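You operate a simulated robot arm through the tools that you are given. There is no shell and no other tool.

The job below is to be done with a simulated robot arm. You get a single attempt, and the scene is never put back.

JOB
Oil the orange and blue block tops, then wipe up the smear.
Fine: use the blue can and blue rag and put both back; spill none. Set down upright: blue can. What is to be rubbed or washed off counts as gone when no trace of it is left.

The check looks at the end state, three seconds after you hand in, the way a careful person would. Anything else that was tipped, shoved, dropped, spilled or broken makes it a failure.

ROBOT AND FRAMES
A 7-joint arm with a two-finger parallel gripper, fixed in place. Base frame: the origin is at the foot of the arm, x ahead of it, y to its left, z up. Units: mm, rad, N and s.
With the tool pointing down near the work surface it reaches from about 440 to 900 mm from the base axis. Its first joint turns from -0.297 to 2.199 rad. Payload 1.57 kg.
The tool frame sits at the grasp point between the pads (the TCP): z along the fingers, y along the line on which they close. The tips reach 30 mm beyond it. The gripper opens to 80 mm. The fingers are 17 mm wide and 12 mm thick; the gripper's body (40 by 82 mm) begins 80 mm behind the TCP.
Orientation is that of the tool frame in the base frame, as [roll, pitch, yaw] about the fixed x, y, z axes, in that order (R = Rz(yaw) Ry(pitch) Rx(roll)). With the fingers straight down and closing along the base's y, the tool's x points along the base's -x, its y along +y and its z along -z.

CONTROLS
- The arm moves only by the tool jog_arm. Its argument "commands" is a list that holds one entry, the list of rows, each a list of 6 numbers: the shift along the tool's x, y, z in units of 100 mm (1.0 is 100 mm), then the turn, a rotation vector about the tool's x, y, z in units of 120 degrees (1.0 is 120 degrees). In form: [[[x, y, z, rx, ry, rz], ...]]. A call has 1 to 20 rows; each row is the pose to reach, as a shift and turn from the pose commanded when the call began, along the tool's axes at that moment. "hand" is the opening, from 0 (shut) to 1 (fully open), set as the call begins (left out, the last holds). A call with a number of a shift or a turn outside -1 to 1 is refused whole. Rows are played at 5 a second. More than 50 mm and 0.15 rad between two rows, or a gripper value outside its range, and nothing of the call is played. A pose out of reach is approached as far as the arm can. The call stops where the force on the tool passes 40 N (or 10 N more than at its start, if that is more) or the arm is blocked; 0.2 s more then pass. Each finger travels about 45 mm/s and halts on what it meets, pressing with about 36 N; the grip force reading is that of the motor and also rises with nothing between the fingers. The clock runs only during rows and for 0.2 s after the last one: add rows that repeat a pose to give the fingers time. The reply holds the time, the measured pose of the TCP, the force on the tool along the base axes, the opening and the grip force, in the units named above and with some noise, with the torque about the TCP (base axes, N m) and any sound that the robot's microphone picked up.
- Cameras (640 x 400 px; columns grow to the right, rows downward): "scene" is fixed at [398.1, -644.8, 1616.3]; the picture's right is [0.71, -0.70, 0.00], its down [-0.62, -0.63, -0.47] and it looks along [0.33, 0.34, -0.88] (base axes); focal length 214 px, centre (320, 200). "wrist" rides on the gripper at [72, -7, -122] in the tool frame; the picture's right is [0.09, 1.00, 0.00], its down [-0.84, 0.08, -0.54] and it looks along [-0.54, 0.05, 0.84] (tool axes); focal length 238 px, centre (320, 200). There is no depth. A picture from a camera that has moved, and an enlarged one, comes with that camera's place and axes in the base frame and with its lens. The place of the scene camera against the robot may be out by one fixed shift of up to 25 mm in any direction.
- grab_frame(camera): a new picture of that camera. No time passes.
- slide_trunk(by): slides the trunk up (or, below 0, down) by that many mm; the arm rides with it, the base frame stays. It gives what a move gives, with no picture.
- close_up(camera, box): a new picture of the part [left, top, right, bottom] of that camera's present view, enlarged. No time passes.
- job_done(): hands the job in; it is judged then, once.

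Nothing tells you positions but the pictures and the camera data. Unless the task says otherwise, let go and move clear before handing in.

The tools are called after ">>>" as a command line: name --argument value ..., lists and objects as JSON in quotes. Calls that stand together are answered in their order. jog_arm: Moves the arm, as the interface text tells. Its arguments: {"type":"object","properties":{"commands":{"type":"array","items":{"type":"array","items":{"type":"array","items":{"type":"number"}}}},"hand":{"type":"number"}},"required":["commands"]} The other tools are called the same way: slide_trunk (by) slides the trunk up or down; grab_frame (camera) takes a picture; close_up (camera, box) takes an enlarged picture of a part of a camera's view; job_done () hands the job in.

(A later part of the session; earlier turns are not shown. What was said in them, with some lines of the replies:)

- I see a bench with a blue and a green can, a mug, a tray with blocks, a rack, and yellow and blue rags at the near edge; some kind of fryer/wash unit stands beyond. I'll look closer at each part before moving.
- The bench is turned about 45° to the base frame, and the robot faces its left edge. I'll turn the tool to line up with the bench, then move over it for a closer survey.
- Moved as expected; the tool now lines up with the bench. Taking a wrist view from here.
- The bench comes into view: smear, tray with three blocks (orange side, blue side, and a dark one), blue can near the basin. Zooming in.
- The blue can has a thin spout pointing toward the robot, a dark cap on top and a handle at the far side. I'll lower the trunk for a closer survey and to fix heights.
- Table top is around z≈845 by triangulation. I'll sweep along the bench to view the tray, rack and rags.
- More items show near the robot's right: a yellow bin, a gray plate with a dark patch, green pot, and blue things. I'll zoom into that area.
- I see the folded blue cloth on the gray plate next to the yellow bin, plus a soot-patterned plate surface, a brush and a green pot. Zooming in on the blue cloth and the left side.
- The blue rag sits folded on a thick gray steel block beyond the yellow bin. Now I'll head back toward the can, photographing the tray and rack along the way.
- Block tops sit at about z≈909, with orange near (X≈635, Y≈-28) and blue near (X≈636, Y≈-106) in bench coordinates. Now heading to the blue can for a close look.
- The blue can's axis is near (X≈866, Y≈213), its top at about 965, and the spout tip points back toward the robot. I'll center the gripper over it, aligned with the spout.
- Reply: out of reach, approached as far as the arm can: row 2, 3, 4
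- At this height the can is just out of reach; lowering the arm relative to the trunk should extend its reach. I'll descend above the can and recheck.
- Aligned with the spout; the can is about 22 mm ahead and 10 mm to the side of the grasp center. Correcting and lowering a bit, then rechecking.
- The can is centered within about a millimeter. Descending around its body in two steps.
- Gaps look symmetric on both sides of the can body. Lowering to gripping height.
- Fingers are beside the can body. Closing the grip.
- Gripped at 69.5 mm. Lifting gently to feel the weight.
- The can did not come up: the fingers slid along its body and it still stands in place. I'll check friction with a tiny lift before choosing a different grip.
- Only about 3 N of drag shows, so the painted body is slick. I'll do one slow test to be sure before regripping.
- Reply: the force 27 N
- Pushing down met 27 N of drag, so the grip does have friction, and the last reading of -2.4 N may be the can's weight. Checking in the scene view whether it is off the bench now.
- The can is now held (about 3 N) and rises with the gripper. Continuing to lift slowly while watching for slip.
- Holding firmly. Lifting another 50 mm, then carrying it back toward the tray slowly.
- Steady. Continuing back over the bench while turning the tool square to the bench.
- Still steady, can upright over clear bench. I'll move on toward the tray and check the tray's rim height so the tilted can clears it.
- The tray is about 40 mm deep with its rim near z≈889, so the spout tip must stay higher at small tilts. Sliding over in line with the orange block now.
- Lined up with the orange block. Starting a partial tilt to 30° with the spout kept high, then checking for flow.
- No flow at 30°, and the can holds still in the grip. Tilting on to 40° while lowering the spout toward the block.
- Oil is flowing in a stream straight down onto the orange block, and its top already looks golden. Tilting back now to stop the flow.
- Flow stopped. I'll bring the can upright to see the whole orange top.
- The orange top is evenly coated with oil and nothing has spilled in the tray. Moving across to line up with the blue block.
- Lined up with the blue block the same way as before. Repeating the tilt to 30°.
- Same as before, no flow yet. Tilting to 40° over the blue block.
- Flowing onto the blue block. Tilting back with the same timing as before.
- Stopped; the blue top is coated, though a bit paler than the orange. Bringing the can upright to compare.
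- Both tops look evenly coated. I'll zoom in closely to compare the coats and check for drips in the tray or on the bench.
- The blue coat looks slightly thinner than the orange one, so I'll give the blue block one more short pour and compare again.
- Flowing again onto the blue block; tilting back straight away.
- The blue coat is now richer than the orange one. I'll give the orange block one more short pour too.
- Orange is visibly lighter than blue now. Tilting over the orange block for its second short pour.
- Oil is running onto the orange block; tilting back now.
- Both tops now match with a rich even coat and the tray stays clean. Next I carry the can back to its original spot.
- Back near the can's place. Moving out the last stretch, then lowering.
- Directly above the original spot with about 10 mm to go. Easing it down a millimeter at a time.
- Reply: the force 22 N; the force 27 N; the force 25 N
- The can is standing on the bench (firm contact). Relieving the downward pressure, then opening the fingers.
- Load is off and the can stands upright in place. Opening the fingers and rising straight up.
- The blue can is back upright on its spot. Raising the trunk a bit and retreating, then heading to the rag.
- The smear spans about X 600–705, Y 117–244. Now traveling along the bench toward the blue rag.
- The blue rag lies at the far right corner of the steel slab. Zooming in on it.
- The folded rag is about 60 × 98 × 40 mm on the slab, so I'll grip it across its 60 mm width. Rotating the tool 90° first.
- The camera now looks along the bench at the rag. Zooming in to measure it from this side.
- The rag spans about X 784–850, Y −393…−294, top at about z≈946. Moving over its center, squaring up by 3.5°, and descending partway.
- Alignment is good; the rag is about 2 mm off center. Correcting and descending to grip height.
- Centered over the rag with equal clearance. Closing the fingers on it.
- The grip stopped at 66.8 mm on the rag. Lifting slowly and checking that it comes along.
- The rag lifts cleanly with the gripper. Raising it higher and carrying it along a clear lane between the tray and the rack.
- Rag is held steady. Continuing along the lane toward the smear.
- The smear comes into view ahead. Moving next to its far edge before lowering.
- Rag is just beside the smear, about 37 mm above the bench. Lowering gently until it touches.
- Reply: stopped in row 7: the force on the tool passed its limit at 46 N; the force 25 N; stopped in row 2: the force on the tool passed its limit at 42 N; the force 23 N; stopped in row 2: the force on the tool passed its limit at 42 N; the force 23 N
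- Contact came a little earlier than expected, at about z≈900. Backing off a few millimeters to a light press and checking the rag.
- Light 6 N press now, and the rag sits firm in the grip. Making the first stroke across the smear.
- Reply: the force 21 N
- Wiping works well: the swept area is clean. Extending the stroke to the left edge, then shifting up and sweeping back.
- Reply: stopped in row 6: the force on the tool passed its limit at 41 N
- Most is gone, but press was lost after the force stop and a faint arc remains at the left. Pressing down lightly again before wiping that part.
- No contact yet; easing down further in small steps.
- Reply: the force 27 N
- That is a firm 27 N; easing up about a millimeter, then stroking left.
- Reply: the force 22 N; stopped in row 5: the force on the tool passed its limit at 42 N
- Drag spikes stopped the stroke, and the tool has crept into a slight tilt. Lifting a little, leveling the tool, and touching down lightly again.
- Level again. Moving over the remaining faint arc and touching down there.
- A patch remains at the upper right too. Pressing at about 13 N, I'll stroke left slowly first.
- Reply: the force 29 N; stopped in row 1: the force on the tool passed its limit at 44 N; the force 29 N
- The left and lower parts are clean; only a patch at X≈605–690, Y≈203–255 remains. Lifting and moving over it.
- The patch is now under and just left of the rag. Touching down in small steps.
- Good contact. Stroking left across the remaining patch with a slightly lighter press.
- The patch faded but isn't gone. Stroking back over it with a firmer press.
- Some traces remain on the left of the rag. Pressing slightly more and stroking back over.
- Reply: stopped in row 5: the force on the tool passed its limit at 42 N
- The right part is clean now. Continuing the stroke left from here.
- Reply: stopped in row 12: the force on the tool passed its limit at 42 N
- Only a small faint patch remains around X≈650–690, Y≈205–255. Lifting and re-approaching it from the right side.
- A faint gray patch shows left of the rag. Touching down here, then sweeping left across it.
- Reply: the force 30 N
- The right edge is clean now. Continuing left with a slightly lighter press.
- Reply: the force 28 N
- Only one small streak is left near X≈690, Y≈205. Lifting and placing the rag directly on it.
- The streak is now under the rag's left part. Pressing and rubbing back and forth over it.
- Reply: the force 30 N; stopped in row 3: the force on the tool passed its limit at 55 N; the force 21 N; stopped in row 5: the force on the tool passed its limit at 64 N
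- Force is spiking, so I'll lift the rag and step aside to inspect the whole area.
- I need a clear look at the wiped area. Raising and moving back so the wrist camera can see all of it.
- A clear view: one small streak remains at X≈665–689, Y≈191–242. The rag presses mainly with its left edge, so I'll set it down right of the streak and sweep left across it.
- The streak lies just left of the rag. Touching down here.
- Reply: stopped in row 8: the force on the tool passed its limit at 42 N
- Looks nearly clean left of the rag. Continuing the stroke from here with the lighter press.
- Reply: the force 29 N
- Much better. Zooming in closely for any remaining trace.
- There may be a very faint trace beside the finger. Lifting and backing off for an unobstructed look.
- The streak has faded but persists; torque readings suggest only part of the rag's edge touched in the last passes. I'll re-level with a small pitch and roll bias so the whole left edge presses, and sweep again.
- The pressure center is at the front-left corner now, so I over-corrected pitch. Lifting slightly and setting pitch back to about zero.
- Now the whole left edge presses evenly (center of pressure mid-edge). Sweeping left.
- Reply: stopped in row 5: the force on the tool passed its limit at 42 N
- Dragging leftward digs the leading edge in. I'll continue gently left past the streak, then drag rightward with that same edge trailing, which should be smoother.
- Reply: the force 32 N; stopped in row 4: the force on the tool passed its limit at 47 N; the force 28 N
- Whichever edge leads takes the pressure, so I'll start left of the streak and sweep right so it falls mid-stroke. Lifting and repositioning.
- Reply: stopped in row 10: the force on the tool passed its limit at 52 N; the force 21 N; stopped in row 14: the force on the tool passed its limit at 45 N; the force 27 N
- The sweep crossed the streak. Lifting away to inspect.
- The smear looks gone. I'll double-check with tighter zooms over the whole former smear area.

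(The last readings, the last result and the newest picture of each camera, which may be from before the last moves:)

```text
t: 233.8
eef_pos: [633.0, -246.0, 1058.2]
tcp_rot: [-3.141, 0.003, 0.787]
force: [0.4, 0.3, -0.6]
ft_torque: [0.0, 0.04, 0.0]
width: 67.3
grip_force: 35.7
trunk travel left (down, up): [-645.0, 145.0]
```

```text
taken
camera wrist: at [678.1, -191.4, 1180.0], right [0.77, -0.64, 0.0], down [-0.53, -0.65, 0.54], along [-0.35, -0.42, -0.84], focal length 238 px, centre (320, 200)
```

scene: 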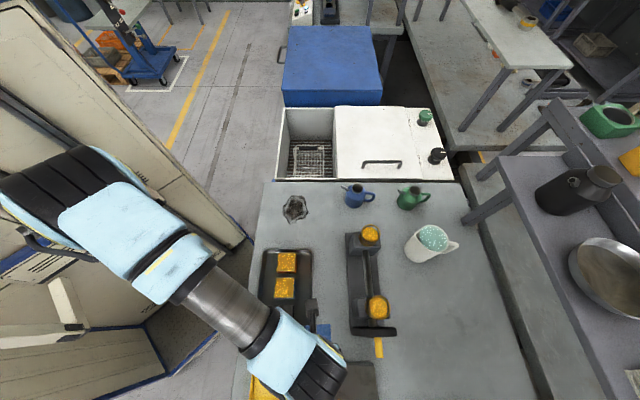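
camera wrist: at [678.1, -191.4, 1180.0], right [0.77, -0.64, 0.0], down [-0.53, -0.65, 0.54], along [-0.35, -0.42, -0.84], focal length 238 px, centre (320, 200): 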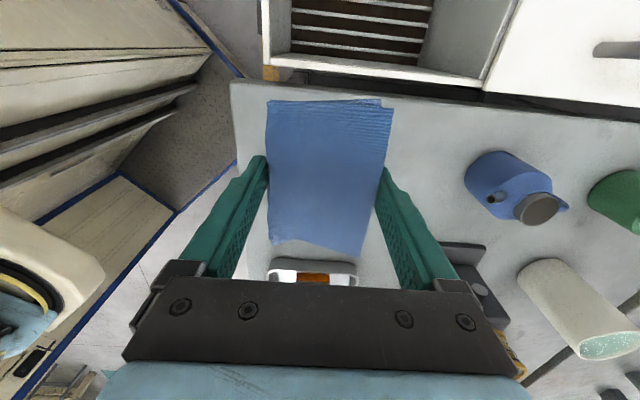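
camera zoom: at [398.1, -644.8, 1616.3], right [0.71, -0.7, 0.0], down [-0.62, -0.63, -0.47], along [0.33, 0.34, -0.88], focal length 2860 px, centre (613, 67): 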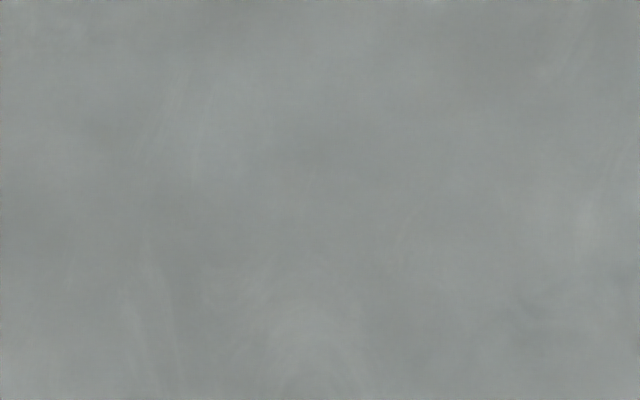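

No trace remains. Now carrying the rag back to its place on the slab along the same clear lane.

>>> jog_arm --commands '[[[-0.06, 0.1, 0, 0, 0, 0], [-0.12, 0.2, 0, 0, 0, 0], [-0.18, 0.3, 0, 0, 0, 0], [-0.24, 0.4, 0, 0, 0, 0], [-0.3, 0.5, 0, 0, 0, 0], [-0.36, 0.6, 0, 0, 0, 0], [-0.42, 0.7, 0, 0, 0, 0], [-0.48, 0.8, 0, 0, 0, 0], [-0.54, 0.9, 0, 0, 0, 0], [-0.6, 1.0, 0, 0, 0, 0]]]'

>>> jog_arm --commands '[[[-0.1, 0.05, 0, 0, 0, 0], [-0.2, 0.1, 0, 0, 0, 0], [-0.3, 0.135, 0, 0, 0, 0], [-0.4, 0.135, 0, 0, 0, 0], [-0.5, 0.135, 0, 0, 0, 0], [-0.6, 0.135, 0, 0, 0, 0], [-0.7, 0.135, 0, 0, 0, 0], [-0.8, 0.135, 0, 0, 0, 0], [-0.9, 0.135, 0, 0, 0, 0], [-1.0, 0.135, 0, 0, 0, 0]]]'

>>> jog_arm --commands '[[[-0.1, 0, 0, 0, 0, 0], [-0.2, 0, 0, 0, 0, 0], [-0.3, 0, 0, 0, 0, 0], [-0.4, 0, 0, 0, 0, 0], [-0.5, 0, 0, 0, 0, 0], [-0.6, 0, 0, 0, 0, 0], [-0.7, 0, 0, 0, 0, 0], [-0.8, 0, 0, 0, 0, 0], [-0.9, 0, 0, 0, 0, 0], [-1.0, 0, 0, 0, 0, 0]]]'

>>> jog_arm --commands '[[[-0.1, 0, 0, 0, 0, 0], [-0.2, 0, 0, 0, 0, 0], [-0.3, 0, 0, 0, 0, 0], [-0.4, 0, 0, 0, 0, 0], [-0.5, 0, 0, 0, 0, 0], [-0.6, 0, 0, 0, 0, 0], [-0.7, 0, 0, 0, 0, 0], [-0.8, 0, 0, 0, 0, 0], [-0.9, 0, 0, 0, 0, 0], [-1.0, 0, 0, 0, 0, 0]]]'

>>> grab_frame --camera "wrist"

```text
t: 236.1
eef_pos: [661.3, -357.5, 1058.6]
tcp_rot: [-3.139, 0.0, 0.787]
force: [0.8, -0.1, -0.6]
ft_torque: [0.04, 0.01, 0.03]
width: 66.9
grip_force: 36.3
trunk travel left (down, up): [-645.0, 145.0]
```

```text
t: 238.2
eef_pos: [600.7, -437.6, 1060.1]
tcp_rot: [3.141, -0.001, 0.788]
force: [-0.6, -0.4, 0.1]
ft_torque: [0.02, 0.01, -0.01]
width: 66.8
grip_force: 36.1
trunk travel left (down, up): [-645.0, 145.0]
```

```text
t: 240.4
eef_pos: [528.8, -511.1, 1058.4]
tcp_rot: [-3.14, -0.001, 0.79]
force: [0.0, 0.4, -0.9]
ft_torque: [0.02, 0.02, -0.03]
width: 67.1
grip_force: 36.5
trunk travel left (down, up): [-645.0, 145.0]
```

```text
t: 242.7
eef_pos: [458.4, -580.6, 1060.3]
tcp_rot: [3.142, 0.0, 0.791]
force: [0.5, 0.0, -0.1]
ft_torque: [0.02, -0.03, 0.01]
width: 67.1
grip_force: 35.9
trunk travel left (down, up): [-645.0, 145.0]
```

```text
taken
camera wrist: at [504.6, -525.4, 1182.2], right [0.77, -0.64, 0.0], down [-0.53, -0.65, 0.54], along [-0.35, -0.42, -0.84], focal length 238 px, centre (320, 200)
```

wrist: 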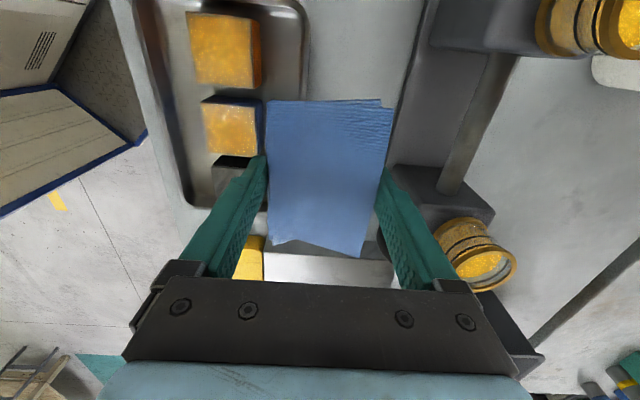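

On track at bench position (735, −86). Continuing toward the slab.

>>> jog_arm --commands '[[[-0.1, 0, 0, 0, 0, 0], [-0.2, 0, 0, 0, 0, 0], [-0.3, 0, 0, 0, 0, 0], [-0.4, 0, 0, 0, 0, 0], [-0.5, 0, 0, 0, 0, 0], [-0.6, 0, 0, 0, 0, 0], [-0.7, 0, 0, 0, 0, 0], [-0.8, 0, 0, 0, 0, 0], [-0.9, 0, 0, 0, 0, 0], [-1.0, 0, 0, 0, 0, 0]]]'

>>> jog_arm --commands '[[[-0.1, 0, 0, 0, 0, 0], [-0.2, 0, 0, 0, 0, 0], [-0.3, 0, 0, 0, 0, 0], [-0.4, 0, 0, 0, 0, 0], [-0.5, 0, 0, 0, 0, 0], [-0.6, 0, 0, 0, 0, 0], [-0.7, 0, 0, 0, 0, 0], [-0.8, 0, 0, 0, 0, 0], [-0.9, 0, 0, 0, 0, 0], [-1.0, 0, 0, 0, 0, 0]]]'

>>> jog_arm --commands '[[[-0.08, 0.1, 0, 0, 0, -0.004], [-0.16, 0.2, 0, 0, 0, -0.008], [-0.24, 0.3, 0, 0, 0, -0.012], [-0.32, 0.4, 0, 0, 0, -0.016], [-0.4, 0.5, 0, 0, 0, -0.02], [-0.48, 0.6, 0, 0, 0, -0.024], [-0.54, 0.7, 0, 0, 0, -0.0265], [-0.574, 0.82, 0, 0, 0, -0.0265], [-0.574, 0.82, 0, 0, 0, -0.0265]]]'

>>> grab_frame --camera "wrist"

```text
t: 244.8
eef_pos: [389.4, -652.2, 1060.5]
tcp_rot: [3.141, 0.0, 0.788]
force: [-1.0, 0.0, -0.8]
ft_torque: [0.0, 0.0, -0.01]
width: 66.7
grip_force: 35.5
trunk travel left (down, up): [-645.0, 145.0]
```

```text
t: 247.1
eef_pos: [318.1, -722.1, 1059.5]
tcp_rot: [-3.142, -0.001, 0.788]
force: [0.4, 0.7, -1.2]
ft_torque: [0.0, 0.01, 0.03]
width: 66.9
grip_force: 35.6
trunk travel left (down, up): [-645.0, 145.0]
```

```text
t: 249.1
eef_pos: [335.7, -821.5, 1059.6]
tcp_rot: [3.141, 0.0, 0.845]
force: [0.5, 0.9, -0.9]
ft_torque: [-0.01, 0.02, 0.0]
width: 66.5
grip_force: 36.3
trunk travel left (down, up): [-645.0, 145.0]
```

```text
taken
camera wrist: at [377.7, -763.6, 1181.3], right [0.81, -0.59, 0.0], down [-0.5, -0.68, 0.54], along [-0.32, -0.44, -0.84], focal length 238 px, centre (320, 200)
```

wrist: 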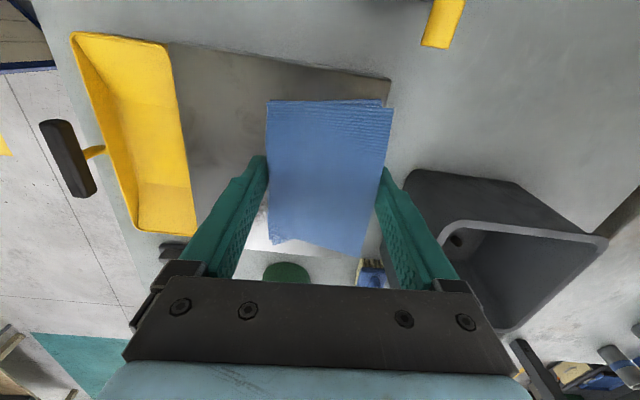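

Right above the rag's original spot. Lowering it, slowing near contact.

>>> jog_arm --commands '[[[0, 0, 0.12, 0, 0, 0], [0, 0, 0.24, 0, 0, 0], [0, 0, 0.36, 0, 0, 0], [0, 0, 0.48, 0, 0, 0], [0, 0, 0.6, 0, 0, 0], [0, 0, 0.7, 0, 0, 0], [0, 0, 0.8, 0, 0, 0], [0, 0, 0.88, 0, 0, 0], [0, 0, 0.95, 0, 0, 0], [0, 0, 1.0, 0, 0, 0]]]'

>>> jog_arm --commands '[[[0, 0, 0.03, 0, 0, 0], [0, 0, 0.06, 0, 0, 0], [0, 0, 0.09, 0, 0, 0], [0, 0, 0.11, 0, 0, 0]]]'

>>> jog_arm --commands '[[[0, 0, 0.01, 0, 0, 0]]]'

>>> jog_arm --commands '[[[0, 0, 0.01, 0, 0, 0]]]'

```text
t: 251.2
eef_pos: [335.8, -821.0, 958.6]
tcp_rot: [-3.14, 0.001, 0.843]
force: [1.1, 0.0, 0.4]
ft_torque: [-0.01, 0.01, 0.0]
width: 66.9
grip_force: 36.1
trunk travel left (down, up): [-645.0, 145.0]
```

```text
t: 252.2
eef_pos: [335.9, -820.3, 947.8]
tcp_rot: [3.14, 0.0, 0.845]
force: [-0.7, 0.3, -0.6]
ft_torque: [-0.03, 0.01, 0.0]
width: 67.1
grip_force: 35.9
trunk travel left (down, up): [-645.0, 145.0]
```

```text
t: 252.7
eef_pos: [336.5, -820.6, 948.2]
tcp_rot: [-3.139, 0.0, 0.844]
force: [-0.7, 0.0, 0.1]
ft_torque: [0.03, 0.02, -0.04]
width: 67.0
grip_force: 36.3
trunk travel left (down, up): [-645.0, 145.0]
```

```text
t: 253.1
eef_pos: [336.2, -821.0, 946.9]
tcp_rot: [-3.14, 0.0, 0.847]
force: [-0.5, -0.1, -0.9]
ft_torque: [0.0, -0.02, -0.01]
width: 67.0
grip_force: 35.9
trunk travel left (down, up): [-645.0, 145.0]
```

>>> jog_arm --commands '[[[0, 0, 0.01, 0, 0, 0]]]'

>>> jog_arm --commands '[[[0, 0, 0.01, 0, 0, 0]]]'

>>> jog_arm --commands '[[[0, 0, 0.008, 0, 0, 0]]]'

>>> grab_frame --camera "wrist"

```text
t: 253.4
eef_pos: [337.5, -821.0, 946.4]
tcp_rot: [-3.141, 0.0, 0.846]
force: [0.1, -0.3, 0.2]
ft_torque: [0.04, -0.01, -0.02]
width: 66.7
grip_force: 36.3
trunk travel left (down, up): [-645.0, 145.0]
```

```text
t: 253.8
eef_pos: [336.1, -821.3, 944.7]
tcp_rot: [3.139, 0.002, 0.845]
force: [1.0, -0.8, 0.9]
ft_torque: [0.06, -0.03, 0.01]
width: 67.1
grip_force: 35.8
trunk travel left (down, up): [-645.0, 145.0]
```

```text
t: 254.2
eef_pos: [335.6, -820.5, 944.8]
tcp_rot: [3.141, 0.0, 0.845]
force: [-1.3, -0.2, 7.1]
ft_torque: [0.29, 0.14, 0.03]
width: 67.0
grip_force: 35.5
trunk travel left (down, up): [-645.0, 145.0]
```

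```text
taken
camera wrist: at [378.7, -763.0, 1066.7], right [0.81, -0.59, 0.0], down [-0.5, -0.68, 0.54], along [-0.32, -0.44, -0.84], focal length 238 px, centre (320, 200)
```

wrist: 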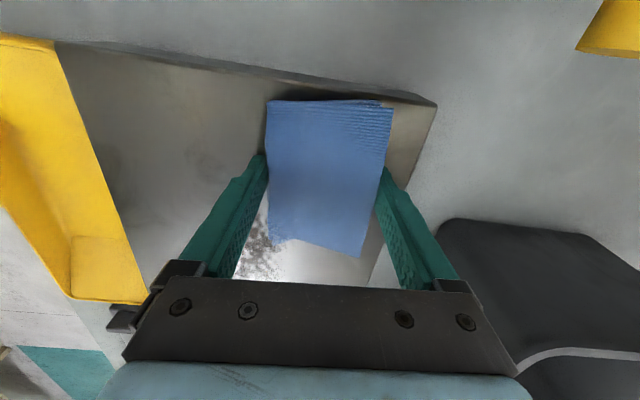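

The rag is resting on the slab at its original place. Releasing and rising clear.

>>> jog_arm --commands '[[[0, 0, -0.005, 0, 0, 0], [0, 0, -0.005, 0, 0, 0], [0, 0, -0.005, 0, 0, 0], [0, 0, -0.005, 0, 0, 0]]]' --hand 1

>>> jog_arm --commands '[[[0, 0, -0.08, 0, 0, 0], [0, 0, -0.16, 0, 0, 0], [0, 0, -0.26, 0, 0, 0], [0, 0, -0.4, 0, 0, 0], [0, 0, -0.55, 0, 0, 0], [0, 0, -0.7, 0, 0, 0], [0, 0, -0.85, 0, 0, 0], [0, 0, -1.0, 0, 0, 0]]]'

>>> grab_frame --camera "wrist"

```text
t: 255.2
eef_pos: [336.7, -820.5, 945.4]
tcp_rot: [3.14, 0.001, 0.844]
force: [6.7, -4.1, 8.0]
ft_torque: [0.14, 0.08, -0.07]
width: 73.6
grip_force: 0.0
trunk travel left (down, up): [-645.0, 145.0]
```

```text
t: 257.1
eef_pos: [336.1, -820.1, 1045.5]
tcp_rot: [-3.141, 0.001, 0.843]
force: [-0.1, 0.2, -0.2]
ft_torque: [0.0, -0.02, -0.02]
width: 80.1
grip_force: 0.0
trunk travel left (down, up): [-645.0, 145.0]
```

```text
taken
camera wrist: at [378.7, -762.0, 1166.4], right [0.81, -0.59, 0.0], down [-0.5, -0.68, 0.54], along [-0.32, -0.44, -0.84], focal length 238 px, centre (320, 200)
```

wrist: 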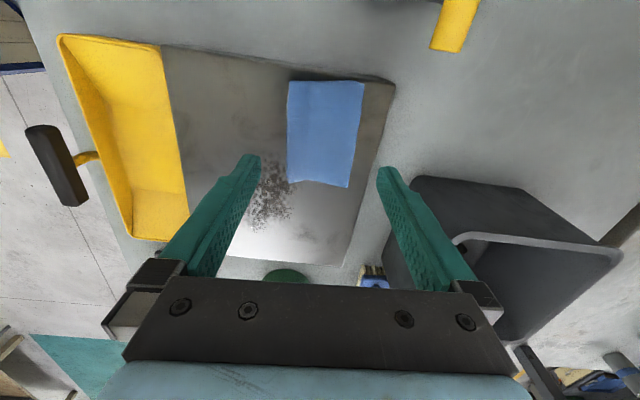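

Rag released and lying where it started. Moving clear and checking the whole scene.

>>> jog_arm --commands '[[[0, -0.1, -0.2, 0, 0, 0], [0, -0.2, -0.4, 0, 0, 0], [0, -0.35, -0.6, 0, 0, 0], [0, -0.5, -0.8, 0, 0, 0], [0, -0.7, -0.9, 0, 0, 0], [0, -0.9, -0.9, 0, 0, 0], [0, -1.0, -0.9, 0, 0, 0]]]'

>>> jog_arm --commands '[[[0.2, -0.25, 0, 0, 0, 0.02], [0.4, -0.5, 0, 0, 0, 0.029], [0.4, -0.75, 0, 0, 0, 0.029], [0.4, -1.0, 0, 0, 0, 0.029]]]'

>>> grab_frame --camera "scene"

>>> close_up --camera "scene" --box '[240, 170, 480, 320]'

>>> grab_frame --camera "wrist"

```text
t: 258.6
eef_pos: [261.6, -754.8, 1133.6]
tcp_rot: [3.141, 0.002, 0.847]
force: [-0.6, -0.3, -0.9]
ft_torque: [-0.02, 0.03, 0.0]
width: 80.1
grip_force: 0.0
trunk travel left (down, up): [-645.0, 145.0]
```

```text
t: 259.6
eef_pos: [215.4, -657.7, 1135.6]
tcp_rot: [-3.141, -0.001, 0.785]
force: [0.3, -0.1, 0.7]
ft_torque: [0.04, 0.06, -0.02]
width: 80.2
grip_force: 0.0
trunk travel left (down, up): [-645.0, 145.0]
```

```text
taken
```

scene: 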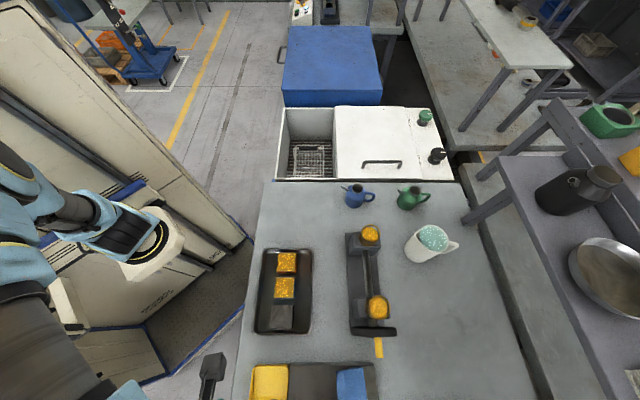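

```text
2.67 times, centred on (360, 245) of scene
camera zoom: at [398.1, -644.8, 1616.3], right [0.71, -0.7, 0.0], down [-0.62, -0.63, -0.47], along [0.33, 0.34, -0.88], focal length 572 px, centre (213, 80)
```

zoom: 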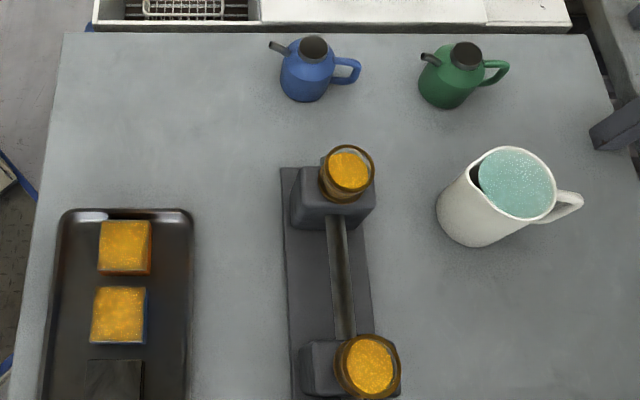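

```text
taken
camera wrist: at [260.0, -603.4, 1257.0], right [0.77, -0.64, 0.0], down [-0.54, -0.64, 0.54], along [-0.35, -0.42, -0.84], focal length 238 px, centre (320, 200)
```

wrist: 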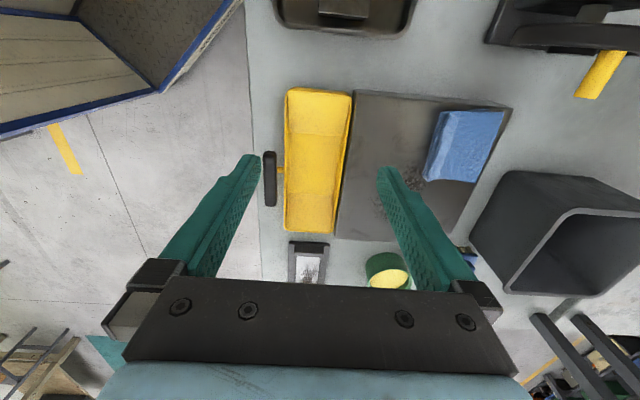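

All looks in order. Checking close-ups of the tray, the rag, and the carry path for any drips.

>>> close_up --camera "scene" --box '[240, 235, 340, 345]'

>>> close_up --camera "scene" --box '[260, 180, 380, 260]'

>>> close_up --camera "scene" --box '[240, 340, 400, 400]'

>>> close_up --camera "scene" --box '[320, 165, 400, 215]'

```text
3.64 times, centred on (290, 290) of scene
camera zoom: at [398.1, -644.8, 1616.3], right [0.71, -0.7, 0.0], down [-0.62, -0.63, -0.47], along [0.33, 0.34, -0.88], focal length 780 px, centre (429, -127)
```

zoom: 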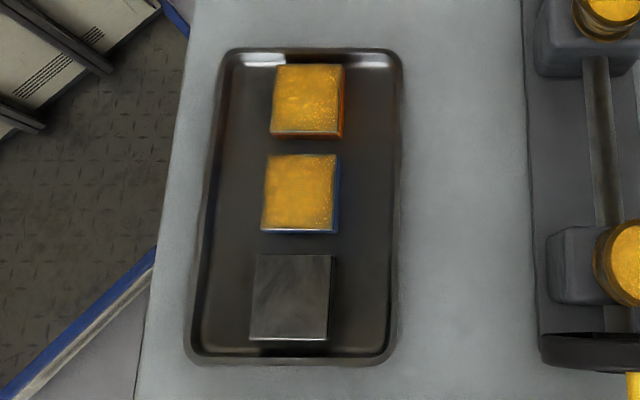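

```text
5.00 times, centred on (320, 220) of scene
camera zoom: at [398.1, -644.8, 1616.3], right [0.71, -0.7, 0.0], down [-0.62, -0.63, -0.47], along [0.33, 0.34, -0.88], focal length 1072 px, centre (320, 100)
```

zoom: 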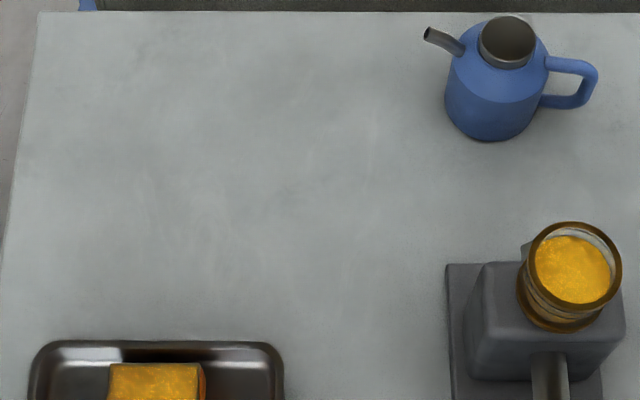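

```text
4.00 times, centred on (320, 370) of scene
camera zoom: at [398.1, -644.8, 1616.3], right [0.71, -0.7, 0.0], down [-0.62, -0.63, -0.47], along [0.33, 0.34, -0.88], focal length 858 px, centre (320, -480)
```

zoom: 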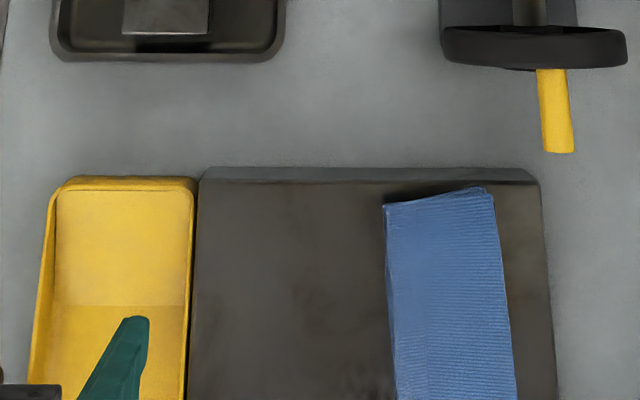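

```text
8.00 times, centred on (360, 190) of scene
camera zoom: at [398.1, -644.8, 1616.3], right [0.71, -0.7, 0.0], down [-0.62, -0.63, -0.47], along [0.33, 0.34, -0.88], focal length 1716 px, centre (0, 280)
```

zoom: 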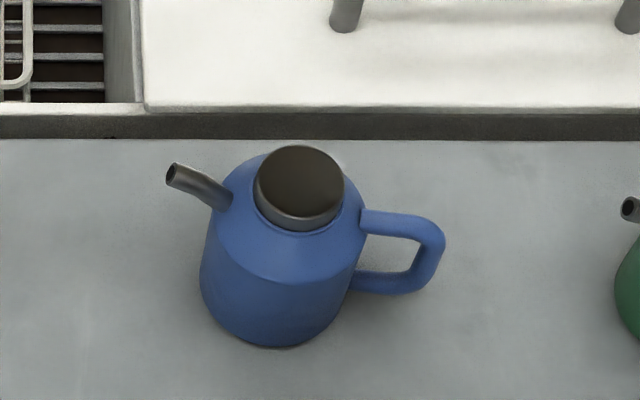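

The orange and blue block tops are oiled and the tray is clean. The smear is fully wiped, the blue can is upright in its place, and the blue rag is back on the slab. The gripper is empty and clear, so I'm handing the job in.

>>> job_done

```text
The job is handed in.
```

I oiled the orange and blue block tops with the blue can, then wiped the smear off the bench with the blue rag. The job is handed in; I haven't seen the check's verdict.

- **Oiling:** each top got two short pours and looks evenly coated. I saw no drips in the tray or along the path I carried the can.
- **Smear:** it took several passes, because one streak needed repeated strokes. In the last close-ups no trace was left.
- **Blue can and blue rag:** the can stands upright within about 3 mm of where it was. The rag lies folded on the gray slab, within about 2 mm of its start.
- **Other things on the bench:** nothing else looked moved in the final pictures.

On the first attempt to lift the can, the fingers slid up its sides. It stayed standing in place, and a slower second grip held.

The gray slab under the rag also has a dark speckled patch. I took it to be part of the metal surface, not the smear, and left it alone.
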